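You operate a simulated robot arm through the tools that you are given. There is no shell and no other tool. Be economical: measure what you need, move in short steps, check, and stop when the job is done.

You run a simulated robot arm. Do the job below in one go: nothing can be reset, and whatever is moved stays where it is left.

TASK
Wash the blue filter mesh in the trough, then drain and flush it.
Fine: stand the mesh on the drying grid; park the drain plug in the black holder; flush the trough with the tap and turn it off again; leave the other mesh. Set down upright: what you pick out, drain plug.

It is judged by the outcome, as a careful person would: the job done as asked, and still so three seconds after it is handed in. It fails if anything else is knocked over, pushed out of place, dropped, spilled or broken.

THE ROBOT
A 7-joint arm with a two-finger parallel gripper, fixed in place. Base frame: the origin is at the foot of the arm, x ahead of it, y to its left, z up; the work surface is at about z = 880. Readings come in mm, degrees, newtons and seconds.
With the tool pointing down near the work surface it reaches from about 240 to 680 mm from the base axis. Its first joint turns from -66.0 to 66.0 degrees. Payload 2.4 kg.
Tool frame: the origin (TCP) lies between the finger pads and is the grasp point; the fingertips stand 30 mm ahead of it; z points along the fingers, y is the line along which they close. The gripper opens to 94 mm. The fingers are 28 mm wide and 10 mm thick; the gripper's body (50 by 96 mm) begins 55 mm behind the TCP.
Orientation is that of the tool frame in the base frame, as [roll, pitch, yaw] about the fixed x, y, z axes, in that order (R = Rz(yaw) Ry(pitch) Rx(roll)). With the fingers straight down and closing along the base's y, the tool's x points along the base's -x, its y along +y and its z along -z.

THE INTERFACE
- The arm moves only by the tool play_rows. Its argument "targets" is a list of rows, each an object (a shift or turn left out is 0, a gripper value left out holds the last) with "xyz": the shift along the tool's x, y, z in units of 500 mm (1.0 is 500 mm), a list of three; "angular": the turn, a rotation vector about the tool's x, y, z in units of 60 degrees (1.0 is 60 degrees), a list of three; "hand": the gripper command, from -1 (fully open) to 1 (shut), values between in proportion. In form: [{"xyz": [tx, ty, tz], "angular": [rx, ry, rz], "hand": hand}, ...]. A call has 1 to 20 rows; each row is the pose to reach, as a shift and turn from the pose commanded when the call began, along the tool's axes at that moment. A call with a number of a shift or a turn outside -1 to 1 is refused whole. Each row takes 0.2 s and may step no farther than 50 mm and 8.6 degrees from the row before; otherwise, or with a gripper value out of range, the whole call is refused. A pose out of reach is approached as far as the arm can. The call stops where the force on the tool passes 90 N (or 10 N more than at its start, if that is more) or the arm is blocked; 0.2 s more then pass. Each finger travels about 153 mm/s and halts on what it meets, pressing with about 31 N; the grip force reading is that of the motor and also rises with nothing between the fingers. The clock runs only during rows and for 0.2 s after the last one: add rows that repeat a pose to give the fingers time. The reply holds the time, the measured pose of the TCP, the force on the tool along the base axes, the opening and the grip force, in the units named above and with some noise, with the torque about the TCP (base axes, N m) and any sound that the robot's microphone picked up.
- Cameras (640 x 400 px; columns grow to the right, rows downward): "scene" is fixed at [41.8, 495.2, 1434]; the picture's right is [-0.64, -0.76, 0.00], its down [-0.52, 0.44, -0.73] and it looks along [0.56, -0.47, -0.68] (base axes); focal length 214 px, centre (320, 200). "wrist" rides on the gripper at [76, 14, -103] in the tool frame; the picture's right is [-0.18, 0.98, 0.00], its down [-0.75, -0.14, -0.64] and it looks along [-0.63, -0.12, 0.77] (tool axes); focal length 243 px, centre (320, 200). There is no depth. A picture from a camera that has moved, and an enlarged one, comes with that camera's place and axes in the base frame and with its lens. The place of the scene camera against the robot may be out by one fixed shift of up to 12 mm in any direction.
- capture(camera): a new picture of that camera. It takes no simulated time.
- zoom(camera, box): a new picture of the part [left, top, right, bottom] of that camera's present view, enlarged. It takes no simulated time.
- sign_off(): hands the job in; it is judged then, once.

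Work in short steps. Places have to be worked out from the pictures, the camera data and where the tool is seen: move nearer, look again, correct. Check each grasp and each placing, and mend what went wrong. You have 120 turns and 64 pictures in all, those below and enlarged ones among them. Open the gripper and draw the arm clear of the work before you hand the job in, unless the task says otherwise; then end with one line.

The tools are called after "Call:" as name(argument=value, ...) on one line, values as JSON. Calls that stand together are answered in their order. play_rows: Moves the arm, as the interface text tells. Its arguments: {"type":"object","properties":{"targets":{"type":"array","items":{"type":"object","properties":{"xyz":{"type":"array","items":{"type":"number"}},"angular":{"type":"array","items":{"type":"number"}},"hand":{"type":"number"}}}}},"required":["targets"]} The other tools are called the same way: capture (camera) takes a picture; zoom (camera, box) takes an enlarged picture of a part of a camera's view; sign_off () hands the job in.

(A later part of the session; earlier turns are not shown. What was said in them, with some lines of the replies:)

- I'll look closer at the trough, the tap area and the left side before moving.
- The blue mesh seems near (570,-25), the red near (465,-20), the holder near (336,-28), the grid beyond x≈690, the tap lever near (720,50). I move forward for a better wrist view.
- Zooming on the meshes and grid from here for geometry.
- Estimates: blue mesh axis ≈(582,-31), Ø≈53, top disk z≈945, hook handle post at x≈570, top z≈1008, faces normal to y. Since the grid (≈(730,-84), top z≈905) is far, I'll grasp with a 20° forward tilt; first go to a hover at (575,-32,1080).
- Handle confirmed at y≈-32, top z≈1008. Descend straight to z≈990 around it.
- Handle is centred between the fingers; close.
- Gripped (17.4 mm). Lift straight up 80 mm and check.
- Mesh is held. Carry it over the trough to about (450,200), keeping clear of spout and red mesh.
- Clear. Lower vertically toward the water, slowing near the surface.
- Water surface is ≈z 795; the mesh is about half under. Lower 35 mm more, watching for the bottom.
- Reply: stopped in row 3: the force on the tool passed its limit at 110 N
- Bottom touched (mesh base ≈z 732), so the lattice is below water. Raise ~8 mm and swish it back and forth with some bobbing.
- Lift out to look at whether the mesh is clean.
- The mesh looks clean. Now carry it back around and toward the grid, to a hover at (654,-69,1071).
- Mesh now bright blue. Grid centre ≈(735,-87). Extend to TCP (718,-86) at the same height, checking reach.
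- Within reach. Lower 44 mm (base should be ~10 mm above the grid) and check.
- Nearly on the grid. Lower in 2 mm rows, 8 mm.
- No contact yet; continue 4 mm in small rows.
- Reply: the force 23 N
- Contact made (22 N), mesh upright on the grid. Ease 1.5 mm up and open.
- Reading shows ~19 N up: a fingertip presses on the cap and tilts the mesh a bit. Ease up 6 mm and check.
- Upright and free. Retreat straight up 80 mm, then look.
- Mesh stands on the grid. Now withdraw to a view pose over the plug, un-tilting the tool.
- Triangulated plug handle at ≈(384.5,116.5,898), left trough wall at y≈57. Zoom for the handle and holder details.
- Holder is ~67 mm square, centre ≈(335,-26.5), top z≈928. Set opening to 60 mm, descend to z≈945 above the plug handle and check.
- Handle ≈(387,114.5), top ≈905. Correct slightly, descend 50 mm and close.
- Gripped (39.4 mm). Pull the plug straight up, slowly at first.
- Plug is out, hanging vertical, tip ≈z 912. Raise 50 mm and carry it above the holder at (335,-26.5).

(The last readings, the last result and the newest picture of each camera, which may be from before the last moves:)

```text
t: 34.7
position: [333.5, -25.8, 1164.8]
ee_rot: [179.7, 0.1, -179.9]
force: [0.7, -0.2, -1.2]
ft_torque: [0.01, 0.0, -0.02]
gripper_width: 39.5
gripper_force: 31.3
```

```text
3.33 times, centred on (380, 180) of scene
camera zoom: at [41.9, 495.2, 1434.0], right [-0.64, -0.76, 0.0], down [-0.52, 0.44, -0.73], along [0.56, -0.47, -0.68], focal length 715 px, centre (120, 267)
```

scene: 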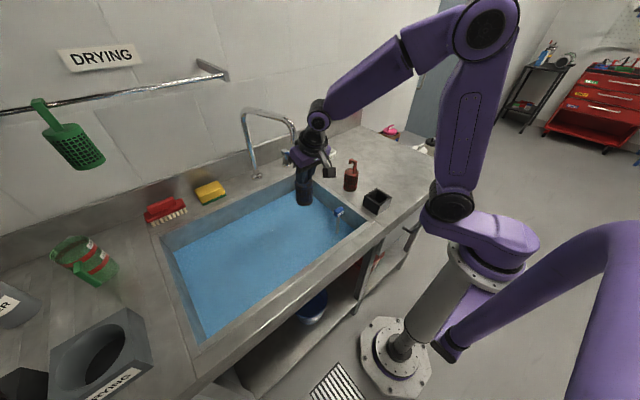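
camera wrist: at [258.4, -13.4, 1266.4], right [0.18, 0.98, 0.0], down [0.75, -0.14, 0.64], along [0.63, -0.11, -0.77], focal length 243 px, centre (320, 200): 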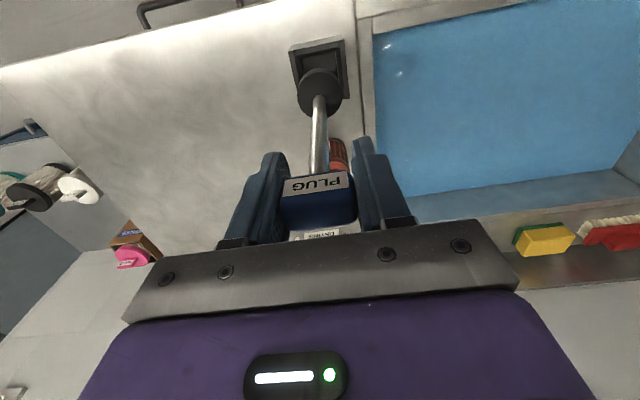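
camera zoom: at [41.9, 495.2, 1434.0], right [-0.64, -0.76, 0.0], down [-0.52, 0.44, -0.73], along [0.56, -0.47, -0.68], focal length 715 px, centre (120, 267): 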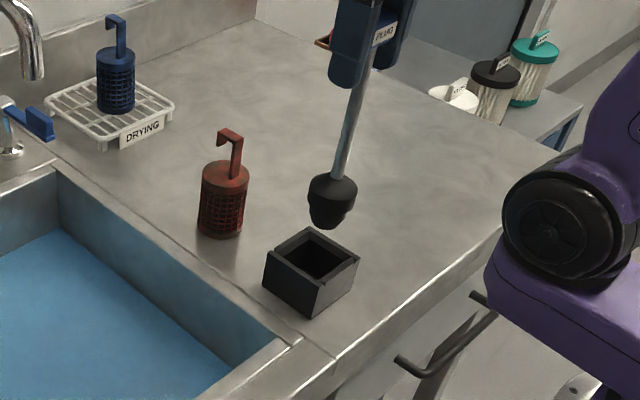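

Check alignment with tighter views of tip and holder.

Call:
zoom(camera="wrist", box=[270, 20, 370, 120])

Call:
zoom(camera="scene", box=[355, 165, 405, 220])

```text
4.00 times, centred on (320, 70) of wrist
camera zoom: at [258.4, -13.4, 1266.4], right [0.18, 0.98, 0.0], down [0.75, -0.14, 0.64], along [0.63, -0.11, -0.77], focal length 970 px, centre (320, 720)
```

zoom: 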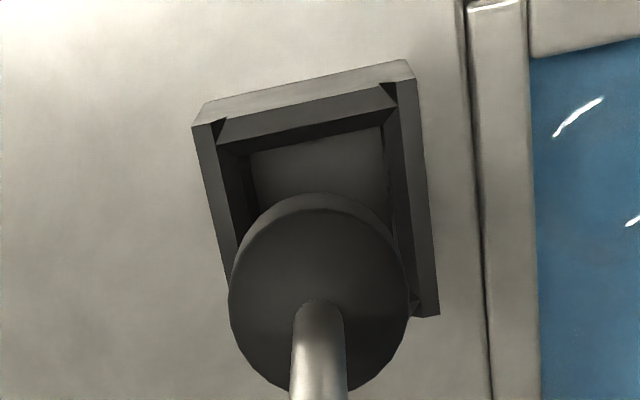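

```text
7.27 times, centred on (380, 192) of scene
camera zoom: at [41.9, 495.2, 1434.0], right [-0.64, -0.76, 0.0], down [-0.52, 0.44, -0.73], along [0.56, -0.47, -0.68], focal length 1560 px, centre (-116, 254)
```

zoom: 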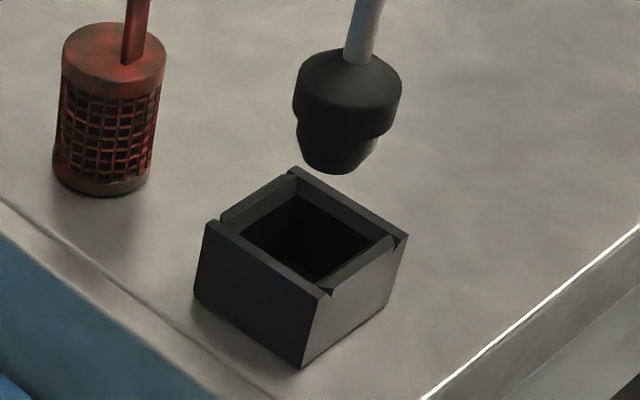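

Plug axis ≈(336,-27.5), holder centre ≈(336,-25): shift y +2 mm and lower 35 mm so the tip is near the rim, then look again.

Call:
play_rows(targets=[{"xyz": [0, 0.004, 0.02]}, {"xyz": [0, 0.004, 0.045]}, {"xyz": [0, 0.004, 0.07]}, {"xyz": [0, 0.004, 0.07]}])

Call:
zoom(camera="scene", box=[355, 165, 405, 220])

Call:
zoom(camera="wrist", box=[270, 20, 370, 120])

```text
t: 35.7
position: [335.4, -24.5, 1130.4]
ee_rot: [179.7, 0.1, -179.9]
force: [-0.1, -0.5, -1.7]
ft_torque: [0.02, -0.02, -0.02]
gripper_width: 39.4
gripper_force: 31.1
```

```text
7.27 times, centred on (380, 192) of scene
camera zoom: at [41.9, 495.2, 1434.0], right [-0.64, -0.76, 0.0], down [-0.52, 0.44, -0.73], along [0.56, -0.47, -0.68], focal length 1560 px, centre (-116, 254)
```

zoom: 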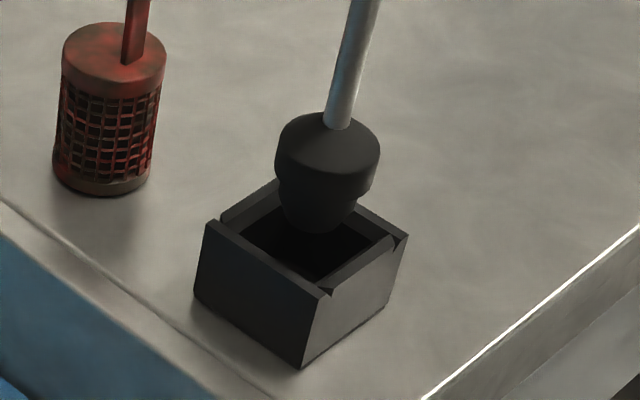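

```text
4.00 times, centred on (320, 70) of wrist
camera zoom: at [259.2, -11.1, 1231.5], right [0.18, 0.98, 0.0], down [0.75, -0.14, 0.64], along [0.63, -0.11, -0.77], focal length 970 px, centre (320, 720)
```

zoom: 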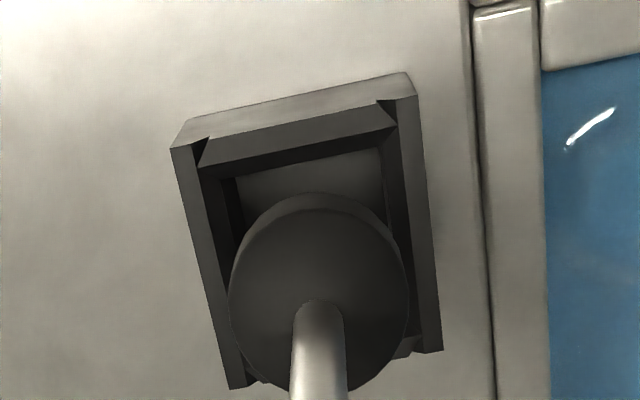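

Alignment good (within ~2 mm). Lower in slow 4 mm rows for 40 mm.

Call:
play_rows(targets=[{"xyz": [-0.001, 0.002, 0.008]}, {"xyz": [-0.001, 0.002, 0.016]}, {"xyz": [-0.001, 0.002, 0.024]}, {"xyz": [-0.001, 0.002, 0.032]}, {"xyz": [-0.001, 0.002, 0.04]}, {"xyz": [-0.001, 0.002, 0.048]}, {"xyz": [-0.001, 0.002, 0.056]}, {"xyz": [-0.001, 0.002, 0.064]}, {"xyz": [-0.001, 0.002, 0.072]}, {"xyz": [-0.001, 0.002, 0.08]}, {"xyz": [-0.001, 0.002, 0.08]}])

Call:
zoom(camera="scene", box=[355, 165, 405, 220])

```text
t: 38.1
position: [335.5, -23.0, 1090.7]
ee_rot: [179.8, 0.2, -179.9]
force: [0.2, 1.0, -1.2]
ft_torque: [0.0, 0.05, 0.03]
gripper_width: 39.4
gripper_force: 31.1
```

```text
7.27 times, centred on (380, 192) of scene
camera zoom: at [41.9, 495.2, 1434.0], right [-0.64, -0.76, 0.0], down [-0.52, 0.44, -0.73], along [0.56, -0.47, -0.68], focal length 1560 px, centre (-116, 254)
```

zoom: 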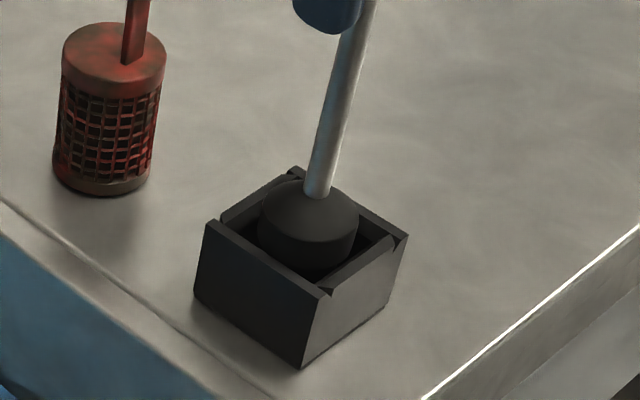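

Entering the hole cleanly. Continue 16 mm in 2 mm rows.

Call:
play_rows(targets=[{"xyz": [0, 0, 0.004]}, {"xyz": [0, 0, 0.008]}, {"xyz": [0, 0, 0.012]}, {"xyz": [0, 0, 0.016]}, {"xyz": [0, 0, 0.02]}, {"xyz": [0, 0, 0.024]}, {"xyz": [0, 0, 0.028]}, {"xyz": [0, 0, 0.032]}, {"xyz": [0, 0, 0.032]}])

Call:
zoom(camera="scene", box=[355, 165, 405, 220])

```text
t: 40.1
position: [335.3, -22.1, 1073.0]
ee_rot: [179.8, 0.1, -179.9]
force: [0.3, 0.2, -0.9]
ft_torque: [-0.01, 0.02, -0.01]
gripper_width: 39.6
gripper_force: 30.8
```

```text
7.27 times, centred on (380, 192) of scene
camera zoom: at [41.9, 495.2, 1434.0], right [-0.64, -0.76, 0.0], down [-0.52, 0.44, -0.73], along [0.56, -0.47, -0.68], focal length 1560 px, centre (-116, 254)
```

zoom: 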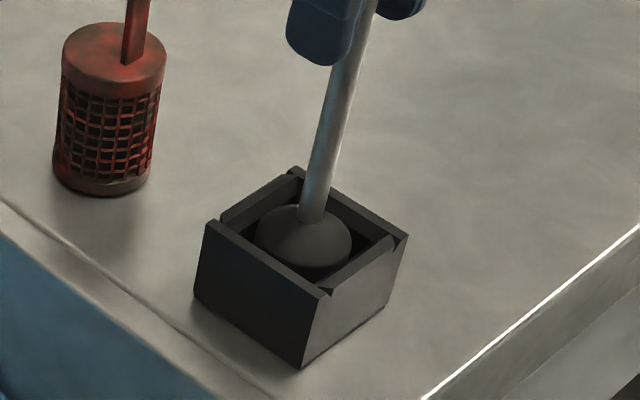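

Flange is inside the holder, no contact yet. Continue in 1.5 mm rows.

Call:
play_rows(targets=[{"xyz": [0, -0.002, 0.003]}, {"xyz": [0, -0.002, 0.006]}, {"xyz": [0, -0.002, 0.009]}, {"xyz": [0, -0.002, 0.012]}, {"xyz": [0, -0.002, 0.012]}])

```text
t: 41.3
position: [336.0, -23.5, 1068.4]
ee_rot: [179.8, 0.1, -179.9]
force: [0.7, 1.0, 26.4]
ft_torque: [0.09, -0.04, 0.01]
gripper_width: 39.5
gripper_force: 30.9
```

Seated (26 N). Ease back 1 mm and open to ~62 mm.

Call:
play_rows(targets=[{"xyz": [0, 0, -0.002]}, {"xyz": [0, 0, -0.002], "hand": 0}, {"xyz": [0, 0, -0.002], "hand": -0.32}, {"xyz": [0, 0, -0.002], "hand": -0.32}])

Call:
zoom(camera="scene", box=[330, 120, 430, 220])

```text
t: 42.3
position: [336.0, -22.2, 1069.1]
ee_rot: [179.8, 0.1, -179.8]
force: [-0.3, 0.3, -0.3]
ft_torque: [-0.05, -0.03, 0.03]
gripper_width: 62.2
gripper_force: 0.0
```

```text
4.00 times, centred on (380, 170) of scene
camera zoom: at [41.8, 495.2, 1434.0], right [-0.64, -0.76, 0.0], down [-0.52, 0.44, -0.73], along [0.56, -0.47, -0.68], focal length 858 px, centre (80, 320)
```

zoom: 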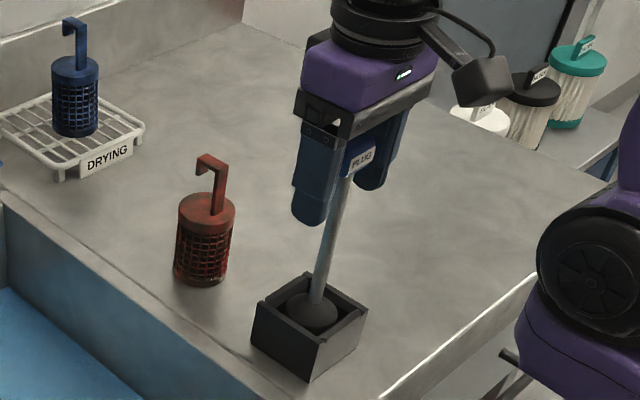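

Plug stands in the holder. Retreat upward, then go to a view pose near the tap lever (tilted 25°) while the trough drains.

Call:
play_rows(targets=[{"xyz": [0, 0, -0.08]}, {"xyz": [0, 0, -0.16]}, {"xyz": [-0.072, 0.011, -0.162], "angular": [0, -0.05, 0]}, {"xyz": [-0.144, 0.022, -0.162], "angular": [0, -0.1, 0]}, {"xyz": [-0.216, 0.033, -0.162], "angular": [0, -0.15, 0]}, {"xyz": [-0.288, 0.044, -0.162], "angular": [0, -0.2, 0]}, {"xyz": [-0.358, 0.069, -0.117], "angular": [0, -0.25, 0]}, {"xyz": [-0.428, 0.094, -0.072], "angular": [0, -0.3, 0]}, {"xyz": [-0.498, 0.119, -0.027], "angular": [0, -0.36, 0]}, {"xyz": [-0.568, 0.144, 0.018], "angular": [0, -0.417, 0]}, {"xyz": [-0.568, 0.144, 0.018], "angular": [0, -0.417, 0]}])

Call:
capture(camera="wrist")

Call:
capture(camera="scene")

```text
t: 44.7
position: [618.9, 48.3, 1060.4]
ee_rot: [179.8, 25.2, -180.0]
force: [0.8, -0.4, 0.2]
ft_torque: [-0.02, -0.03, 0.01]
gripper_width: 62.0
gripper_force: 0.1
```

```text
15 pictures are left
camera wrist: at [507.3, 61.5, 1120.0], right [0.16, 0.98, 0.08], down [0.41, -0.14, 0.9], along [0.9, -0.12, -0.43], focal length 243 px, centre (320, 200)
```

wrist: 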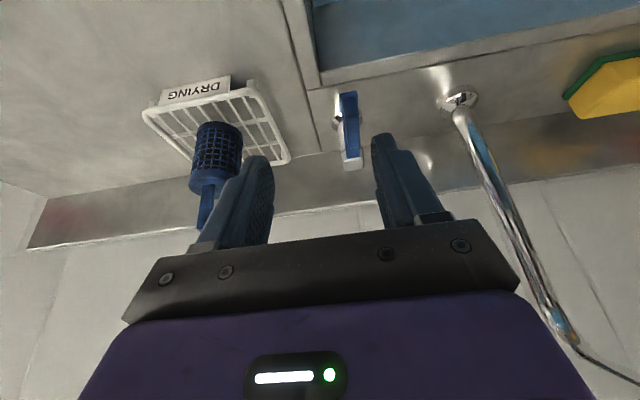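

```text
14 pictures are left
```

scene: 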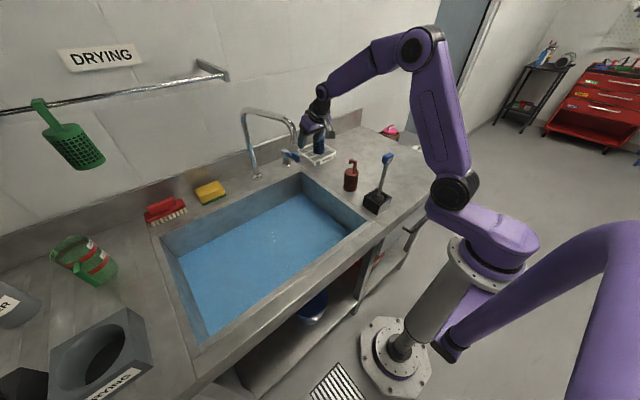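

Lever: post ≈(763,72), fin ≈x 670–715, y≈72–75, z≈950–972, pointing to −x. Straddle the fin with the fingers at TCP (690,73,957).

Call:
play_rows(targets=[{"xyz": [-0.043, 0.025, 0.076]}, {"xyz": [-0.086, 0.05, 0.151]}, {"xyz": [-0.07, 0.05, 0.184]}, {"xyz": [-0.055, 0.05, 0.216]}, {"xyz": [-0.041, 0.05, 0.247]}, {"xyz": [-0.041, 0.05, 0.247]}])

Call:
capture(camera="wrist")

Call:
zoom(camera="scene", box=[240, 110, 340, 200])

```text
t: 46.1
position: [690.3, 74.0, 957.1]
ee_rot: [179.9, 25.2, -180.0]
force: [0.3, -0.3, -0.5]
ft_torque: [-0.04, 0.01, 0.01]
gripper_width: 61.9
gripper_force: 0.1
```

```text
13 pictures are left
camera wrist: at [577.9, 87.0, 1016.6], right [0.16, 0.98, 0.08], down [0.41, -0.14, 0.9], along [0.9, -0.12, -0.43], focal length 243 px, centre (320, 200)
```

wrist: 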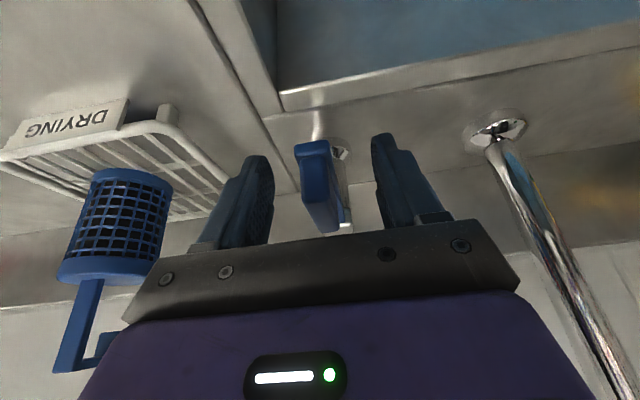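

```text
4.44 times, centred on (290, 155) of scene
camera zoom: at [41.8, 495.2, 1434.0], right [-0.64, -0.76, 0.0], down [-0.52, 0.44, -0.73], along [0.56, -0.47, -0.68], focal length 953 px, centre (453, 400)
```

zoom: 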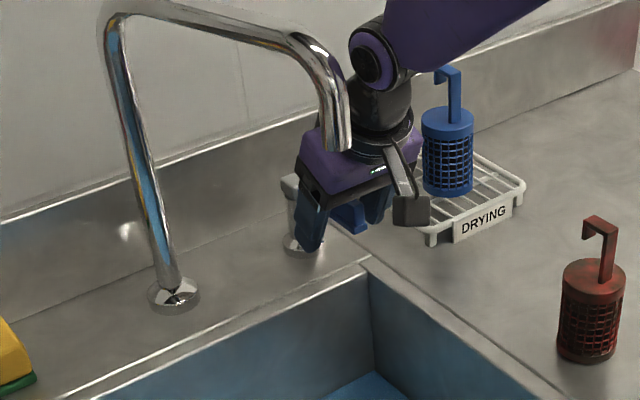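

Fin is centred between the fingers and the water has dropped a lot. Close on the fin.

Call:
play_rows(targets=[{"hand": 0.4}, {"hand": 1}, {"hand": 1}, {"hand": 1}])

```text
t: 47.1
position: [689.4, 75.0, 957.1]
ee_rot: [179.8, 25.1, -179.9]
force: [-0.4, 6.4, -1.9]
ft_torque: [0.02, -0.21, -0.01]
gripper_width: 19.9
gripper_force: 45.1
```

Gripped (19.9 mm). Test a small 6° turn of the lever toward −y about its post.

Call:
play_rows(targets=[{"xyz": [-0.0003, -0.0076, 0.0002], "angular": [-0.0213, 0, -0.0453]}, {"xyz": [-0.0007, -0.0153, 0.0003], "angular": [-0.0426, 0, -0.0905]}, {"xyz": [-0.0007, -0.0153, 0.0003], "angular": [-0.0426, 0, -0.0905]}])

```text
t: 47.9
position: [691.2, 74.6, 957.5]
ee_rot: [179.9, 25.2, -173.6]
force: [11.1, 28.5, -11.3]
ft_torque: [-0.01, -0.07, -1.58]
gripper_width: 20.6
gripper_force: 45.2
```

Resisted toward −y (28 N, closed stop). Return and try 12° toward +y.

Call:
play_rows(targets=[{"xyz": [-0.0007, 0.0152, 0.0003], "angular": [0.0426, 0, 0.0905]}, {"xyz": [-0.003, 0.03, 0.001], "angular": [0.085, 0, 0.181]}, {"xyz": [-0.0065, 0.045, 0.003], "angular": [0.128, 0, 0.2715]}, {"xyz": [-0.0065, 0.045, 0.003], "angular": [0.128, 0, 0.2715]}])

```text
t: 48.9
position: [690.2, 89.3, 956.7]
ee_rot: [-179.9, 24.9, 167.9]
force: [-14.4, -0.2, 1.9]
ft_torque: [0.19, 0.82, -0.12]
gripper_width: 20.1
gripper_force: 44.8
```

Lever turns toward +y. Check clearance to the spout and whether water runs.

Call:
zoom(camera="scene", box=[220, 80, 360, 220])

```text
2.86 times, centred on (290, 150) of scene
camera zoom: at [41.4, 495.2, 1434.0], right [-0.64, -0.76, 0.0], down [-0.52, 0.44, -0.73], along [0.56, -0.47, -0.68], focal length 613 px, centre (406, 343)
```

zoom: 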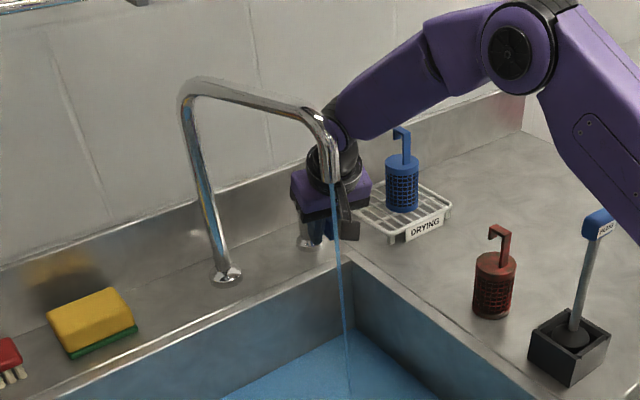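

A thin stream is running already, but the wrist is near the spout, so for a fuller flow I'll release, go over to the −y side of the fin with yaw +15°, and push with closed fingers. First release, lift and shift.

Call:
play_rows(targets=[{"hand": -0.3}, {"hand": -0.3}, {"xyz": [-0.025, 0, -0.054]}, {"xyz": [-0.051, 0, -0.109]}, {"xyz": [-0.055, -0.02, -0.107], "angular": [-0.05, 0, -0.105]}, {"xyz": [-0.059, -0.04, -0.105], "angular": [-0.1, 0, -0.21]}, {"xyz": [-0.063, -0.06, -0.103], "angular": [-0.15, 0, -0.315]}, {"xyz": [-0.066, -0.076, -0.102], "angular": [-0.19, 0, -0.407], "hand": 1}, {"xyz": [-0.066, -0.076, -0.102], "angular": [-0.19, 0, -0.407], "hand": 1}, {"xyz": [-0.066, -0.076, -0.102], "angular": [-0.19, 0, -0.407], "hand": 1}])

Call:
capture(camera="wrist")

```text
t: 51.1
position: [691.8, 52.7, 1016.9]
ee_rot: [-180.0, 25.1, -164.9]
force: [0.0, 0.3, -0.5]
ft_torque: [0.01, -0.03, -0.01]
gripper_width: 0.0
gripper_force: 30.9
```

```text
10 pictures are left
camera wrist: at [579.9, 35.1, 1076.9], right [-0.1, 0.99, 0.08], down [0.43, -0.03, 0.9], along [0.9, 0.12, -0.43], focal length 243 px, centre (320, 200)
```

wrist: 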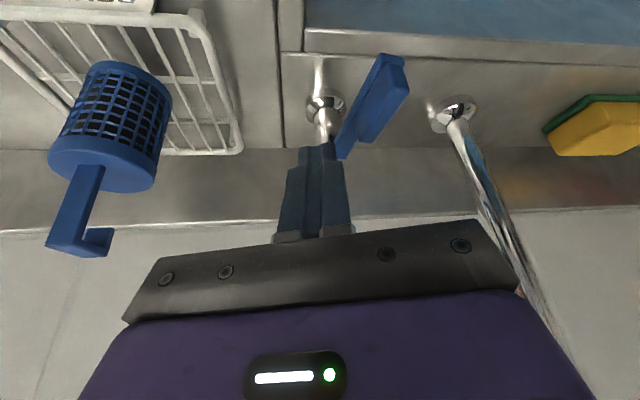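

Lever at ≈−10°, stays put. Descend beside it and push it toward +y by ~30 mm.

Call:
play_rows(targets=[{"xyz": [0.017, 0, 0.036]}, {"xyz": [0.034, 0, 0.072]}, {"xyz": [0.051, 0, 0.1086]}, {"xyz": [0.043, 0.015, 0.1124]}, {"xyz": [0.035, 0.03, 0.1162]}, {"xyz": [0.027, 0.045, 0.12]}, {"xyz": [0.019, 0.06, 0.1238]}, {"xyz": [0.0106, 0.075, 0.1276]}, {"xyz": [0.0106, 0.075, 0.1276]}])

Call:
zoom(camera="scene", box=[220, 80, 360, 240])

```text
t: 53.1
position: [704.9, 94.3, 957.6]
ee_rot: [179.9, 25.2, -165.0]
force: [0.2, -0.1, -0.3]
ft_torque: [0.03, 0.0, 0.0]
gripper_width: 0.4
gripper_force: 31.2
```

```text
2.50 times, centred on (290, 160) of scene
camera zoom: at [41.8, 495.2, 1434.0], right [-0.64, -0.76, 0.0], down [-0.52, 0.44, -0.73], along [0.56, -0.47, -0.68], focal length 536 px, centre (395, 300)
```

zoom: 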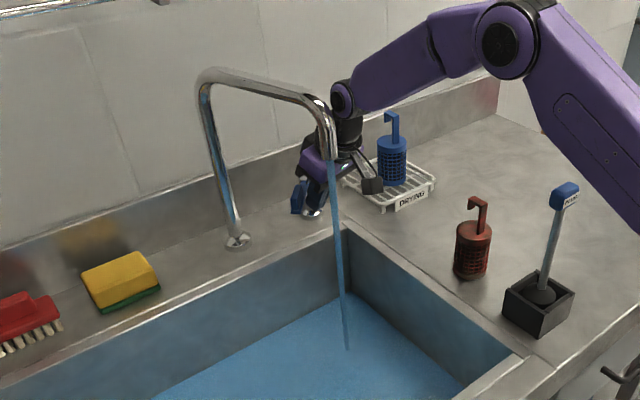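

Stronger stream now, lever ≈−38°. Lift clear, open the gripper, and let it flush for a few seconds.

Call:
play_rows(targets=[{"xyz": [0, -0.006, 0]}, {"xyz": [-0.025, -0.006, -0.054]}, {"xyz": [-0.051, -0.006, -0.109]}, {"xyz": [-0.065, 0.004, -0.102], "hand": -1}, {"xyz": [-0.065, 0.004, -0.102], "hand": -1}, {"xyz": [-0.065, 0.004, -0.102]}, {"xyz": [-0.065, 0.004, -0.102]}, {"xyz": [-0.065, 0.004, -0.102]}, {"xyz": [-0.065, 0.004, -0.102]}, {"xyz": [-0.065, 0.004, -0.102]}, {"xyz": [-0.065, 0.004, -0.102]}, {"xyz": [-0.065, 0.004, -0.102]}, {"xyz": [-0.065, 0.004, -0.102]}, {"xyz": [-0.065, 0.004, -0.102]}, {"xyz": [-0.065, 0.004, -0.102]}, {"xyz": [-0.065, 0.004, -0.102]}, {"xyz": [-0.065, 0.004, -0.102]}, {"xyz": [-0.065, 0.004, -0.102]}, {"xyz": [-0.065, 0.004, -0.102]}, {"xyz": [-0.065, 0.004, -0.102]}])

Call:
capture(camera="wrist")

Call:
capture(camera="scene")

```text
t: 57.3
position: [711.2, 97.2, 1017.9]
ee_rot: [179.9, 25.1, -165.0]
force: [0.1, 0.5, -0.7]
ft_torque: [-0.02, -0.03, -0.03]
gripper_width: 94.1
gripper_force: 0.1
```

```text
8 pictures are left
camera wrist: at [598.8, 80.1, 1077.9], right [-0.09, 0.99, 0.08], down [0.43, -0.03, 0.9], along [0.9, 0.12, -0.43], focal length 243 px, centre (320, 200)
```

wrist: 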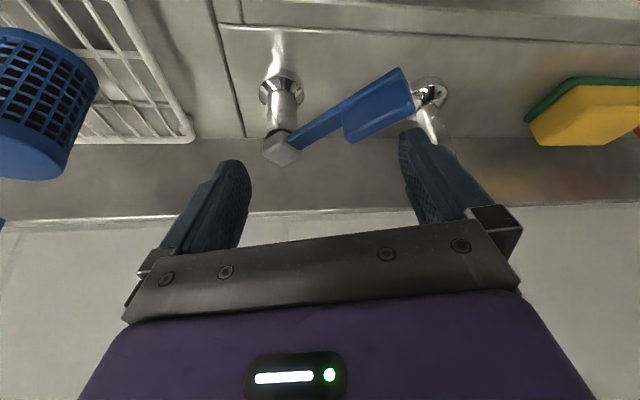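

```text
7 pictures are left
```

scene: 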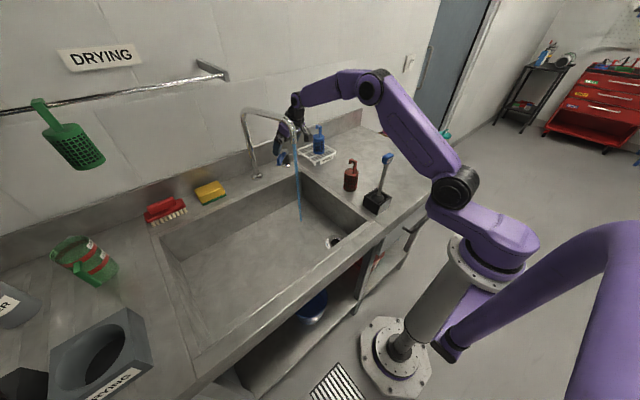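

Trough is empty and being flushed; lever is at ≈−51° (tip ≈(694,150)). Flush a few seconds more, then lower the open gripper so its +y finger is behind the lever.

Call:
play_rows(targets=[{}, {}, {}, {}, {}, {}, {}, {}, {}, {}, {}, {}, {"xyz": [-0.0233, -0.0121, 0.0109]}, {"xyz": [-0.0466, -0.0242, 0.0218]}, {"xyz": [-0.0466, -0.0242, 0.0218]}, {"xyz": [-0.0307, -0.0242, 0.0556]}, {"xyz": [-0.0147, -0.0242, 0.0894]}, {"xyz": [0.0012, -0.0242, 0.1232]}, {"xyz": [0.0012, -0.0242, 0.1232]}])

Call:
capture(camera="wrist")

```text
t: 61.3
position: [738.0, 90.6, 962.1]
ee_rot: [179.9, 25.1, -165.0]
force: [0.9, -0.3, 0.1]
ft_torque: [0.01, 0.0, -0.01]
gripper_width: 94.0
gripper_force: 0.1
```

```text
6 pictures are left
camera wrist: at [626.3, 75.7, 1021.6], right [-0.09, 0.99, 0.08], down [0.43, -0.03, 0.9], along [0.9, 0.12, -0.43], focal length 243 px, centre (320, 200)
```

wrist: 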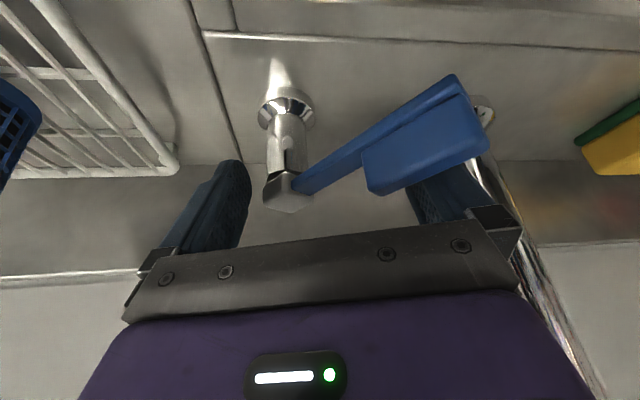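

The +y finger is behind the fin. Sweep along the arc back to the closed stop.

Call:
play_rows(targets=[{"xyz": [0.017, -0.006, -0.008]}, {"xyz": [0.0338, -0.012, -0.016]}, {"xyz": [0.0467, -0.0206, -0.022]}, {"xyz": [0.0596, -0.0292, -0.028]}, {"xyz": [0.07, -0.04, -0.033]}, {"xyz": [0.08, -0.052, -0.0376]}, {"xyz": [0.0872, -0.0644, -0.041]}, {"xyz": [0.0944, -0.0768, -0.0444]}, {"xyz": [0.0975, -0.083, -0.046]}, {"xyz": [0.1004, -0.0894, -0.0472]}, {"xyz": [0.1004, -0.0894, -0.0472]}])

Call:
capture(camera="scene")

```text
t: 63.7
position: [697.0, 41.7, 963.2]
ee_rot: [179.8, 25.3, -164.5]
force: [10.8, 28.1, -0.6]
ft_torque: [-0.46, 0.16, -1.32]
gripper_width: 93.9
gripper_force: 0.2
```

```text
5 pictures are left
```

scene: 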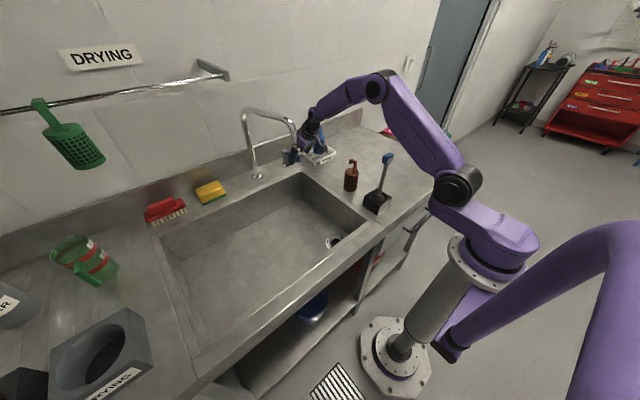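

Water is off and the lever is at its stop. Back off, lift, and withdraw clear of everything.

Call:
play_rows(targets=[{"xyz": [0, 0.013, 0]}, {"xyz": [0, 0.026, 0]}, {"xyz": [-0.026, 0.026, -0.054]}, {"xyz": [-0.052, 0.026, -0.108]}, {"xyz": [-0.0767, 0.026, -0.163]}, {"xyz": [-0.0167, 0.02, -0.212]}, {"xyz": [0.044, 0.015, -0.26]}, {"xyz": [0.12, 0.005, -0.29]}, {"xyz": [0.194, -0.005, -0.306]}, {"xyz": [0.182, 0, -0.38]}, {"xyz": [0.169, 0.005, -0.449]}, {"xyz": [0.169, 0.005, -0.449]}])

Call:
zoom(camera="scene", box=[220, 90, 420, 270])

```text
t: 66.3
position: [530.3, -7.6, 1129.2]
ee_rot: [179.9, 25.2, -165.0]
force: [0.8, 0.4, -0.9]
ft_torque: [0.0, 0.0, -0.01]
gripper_width: 94.0
gripper_force: 0.0
```

```text
2.22 times, centred on (320, 180) of scene
camera zoom: at [41.8, 495.2, 1434.0], right [-0.64, -0.76, 0.0], down [-0.52, 0.44, -0.73], along [0.56, -0.47, -0.68], focal length 477 px, centre (320, 244)
```

zoom: 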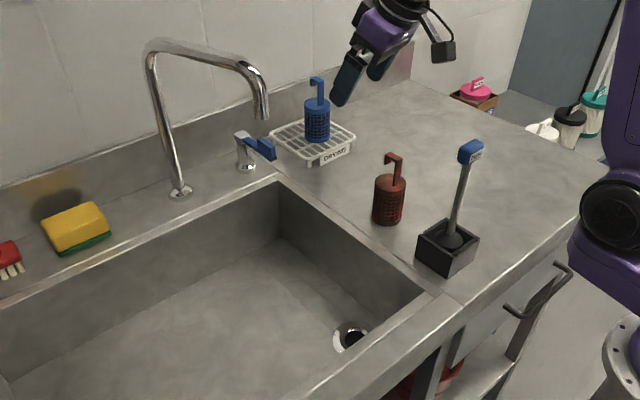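

The trough is empty, the tap is off, the clean blue mesh stands on the grid, the plug stands in its holder, the red mesh has not been moved, and the arm is clear. Handing in.

Call:
sign_off()

```text
The job is handed in.
```

I washed the blue mesh and stood it on the drying grid, drained the trough and parked the plug upright in the black holder, then flushed the trough with the tap and turned it off; the red mesh was left where it was.
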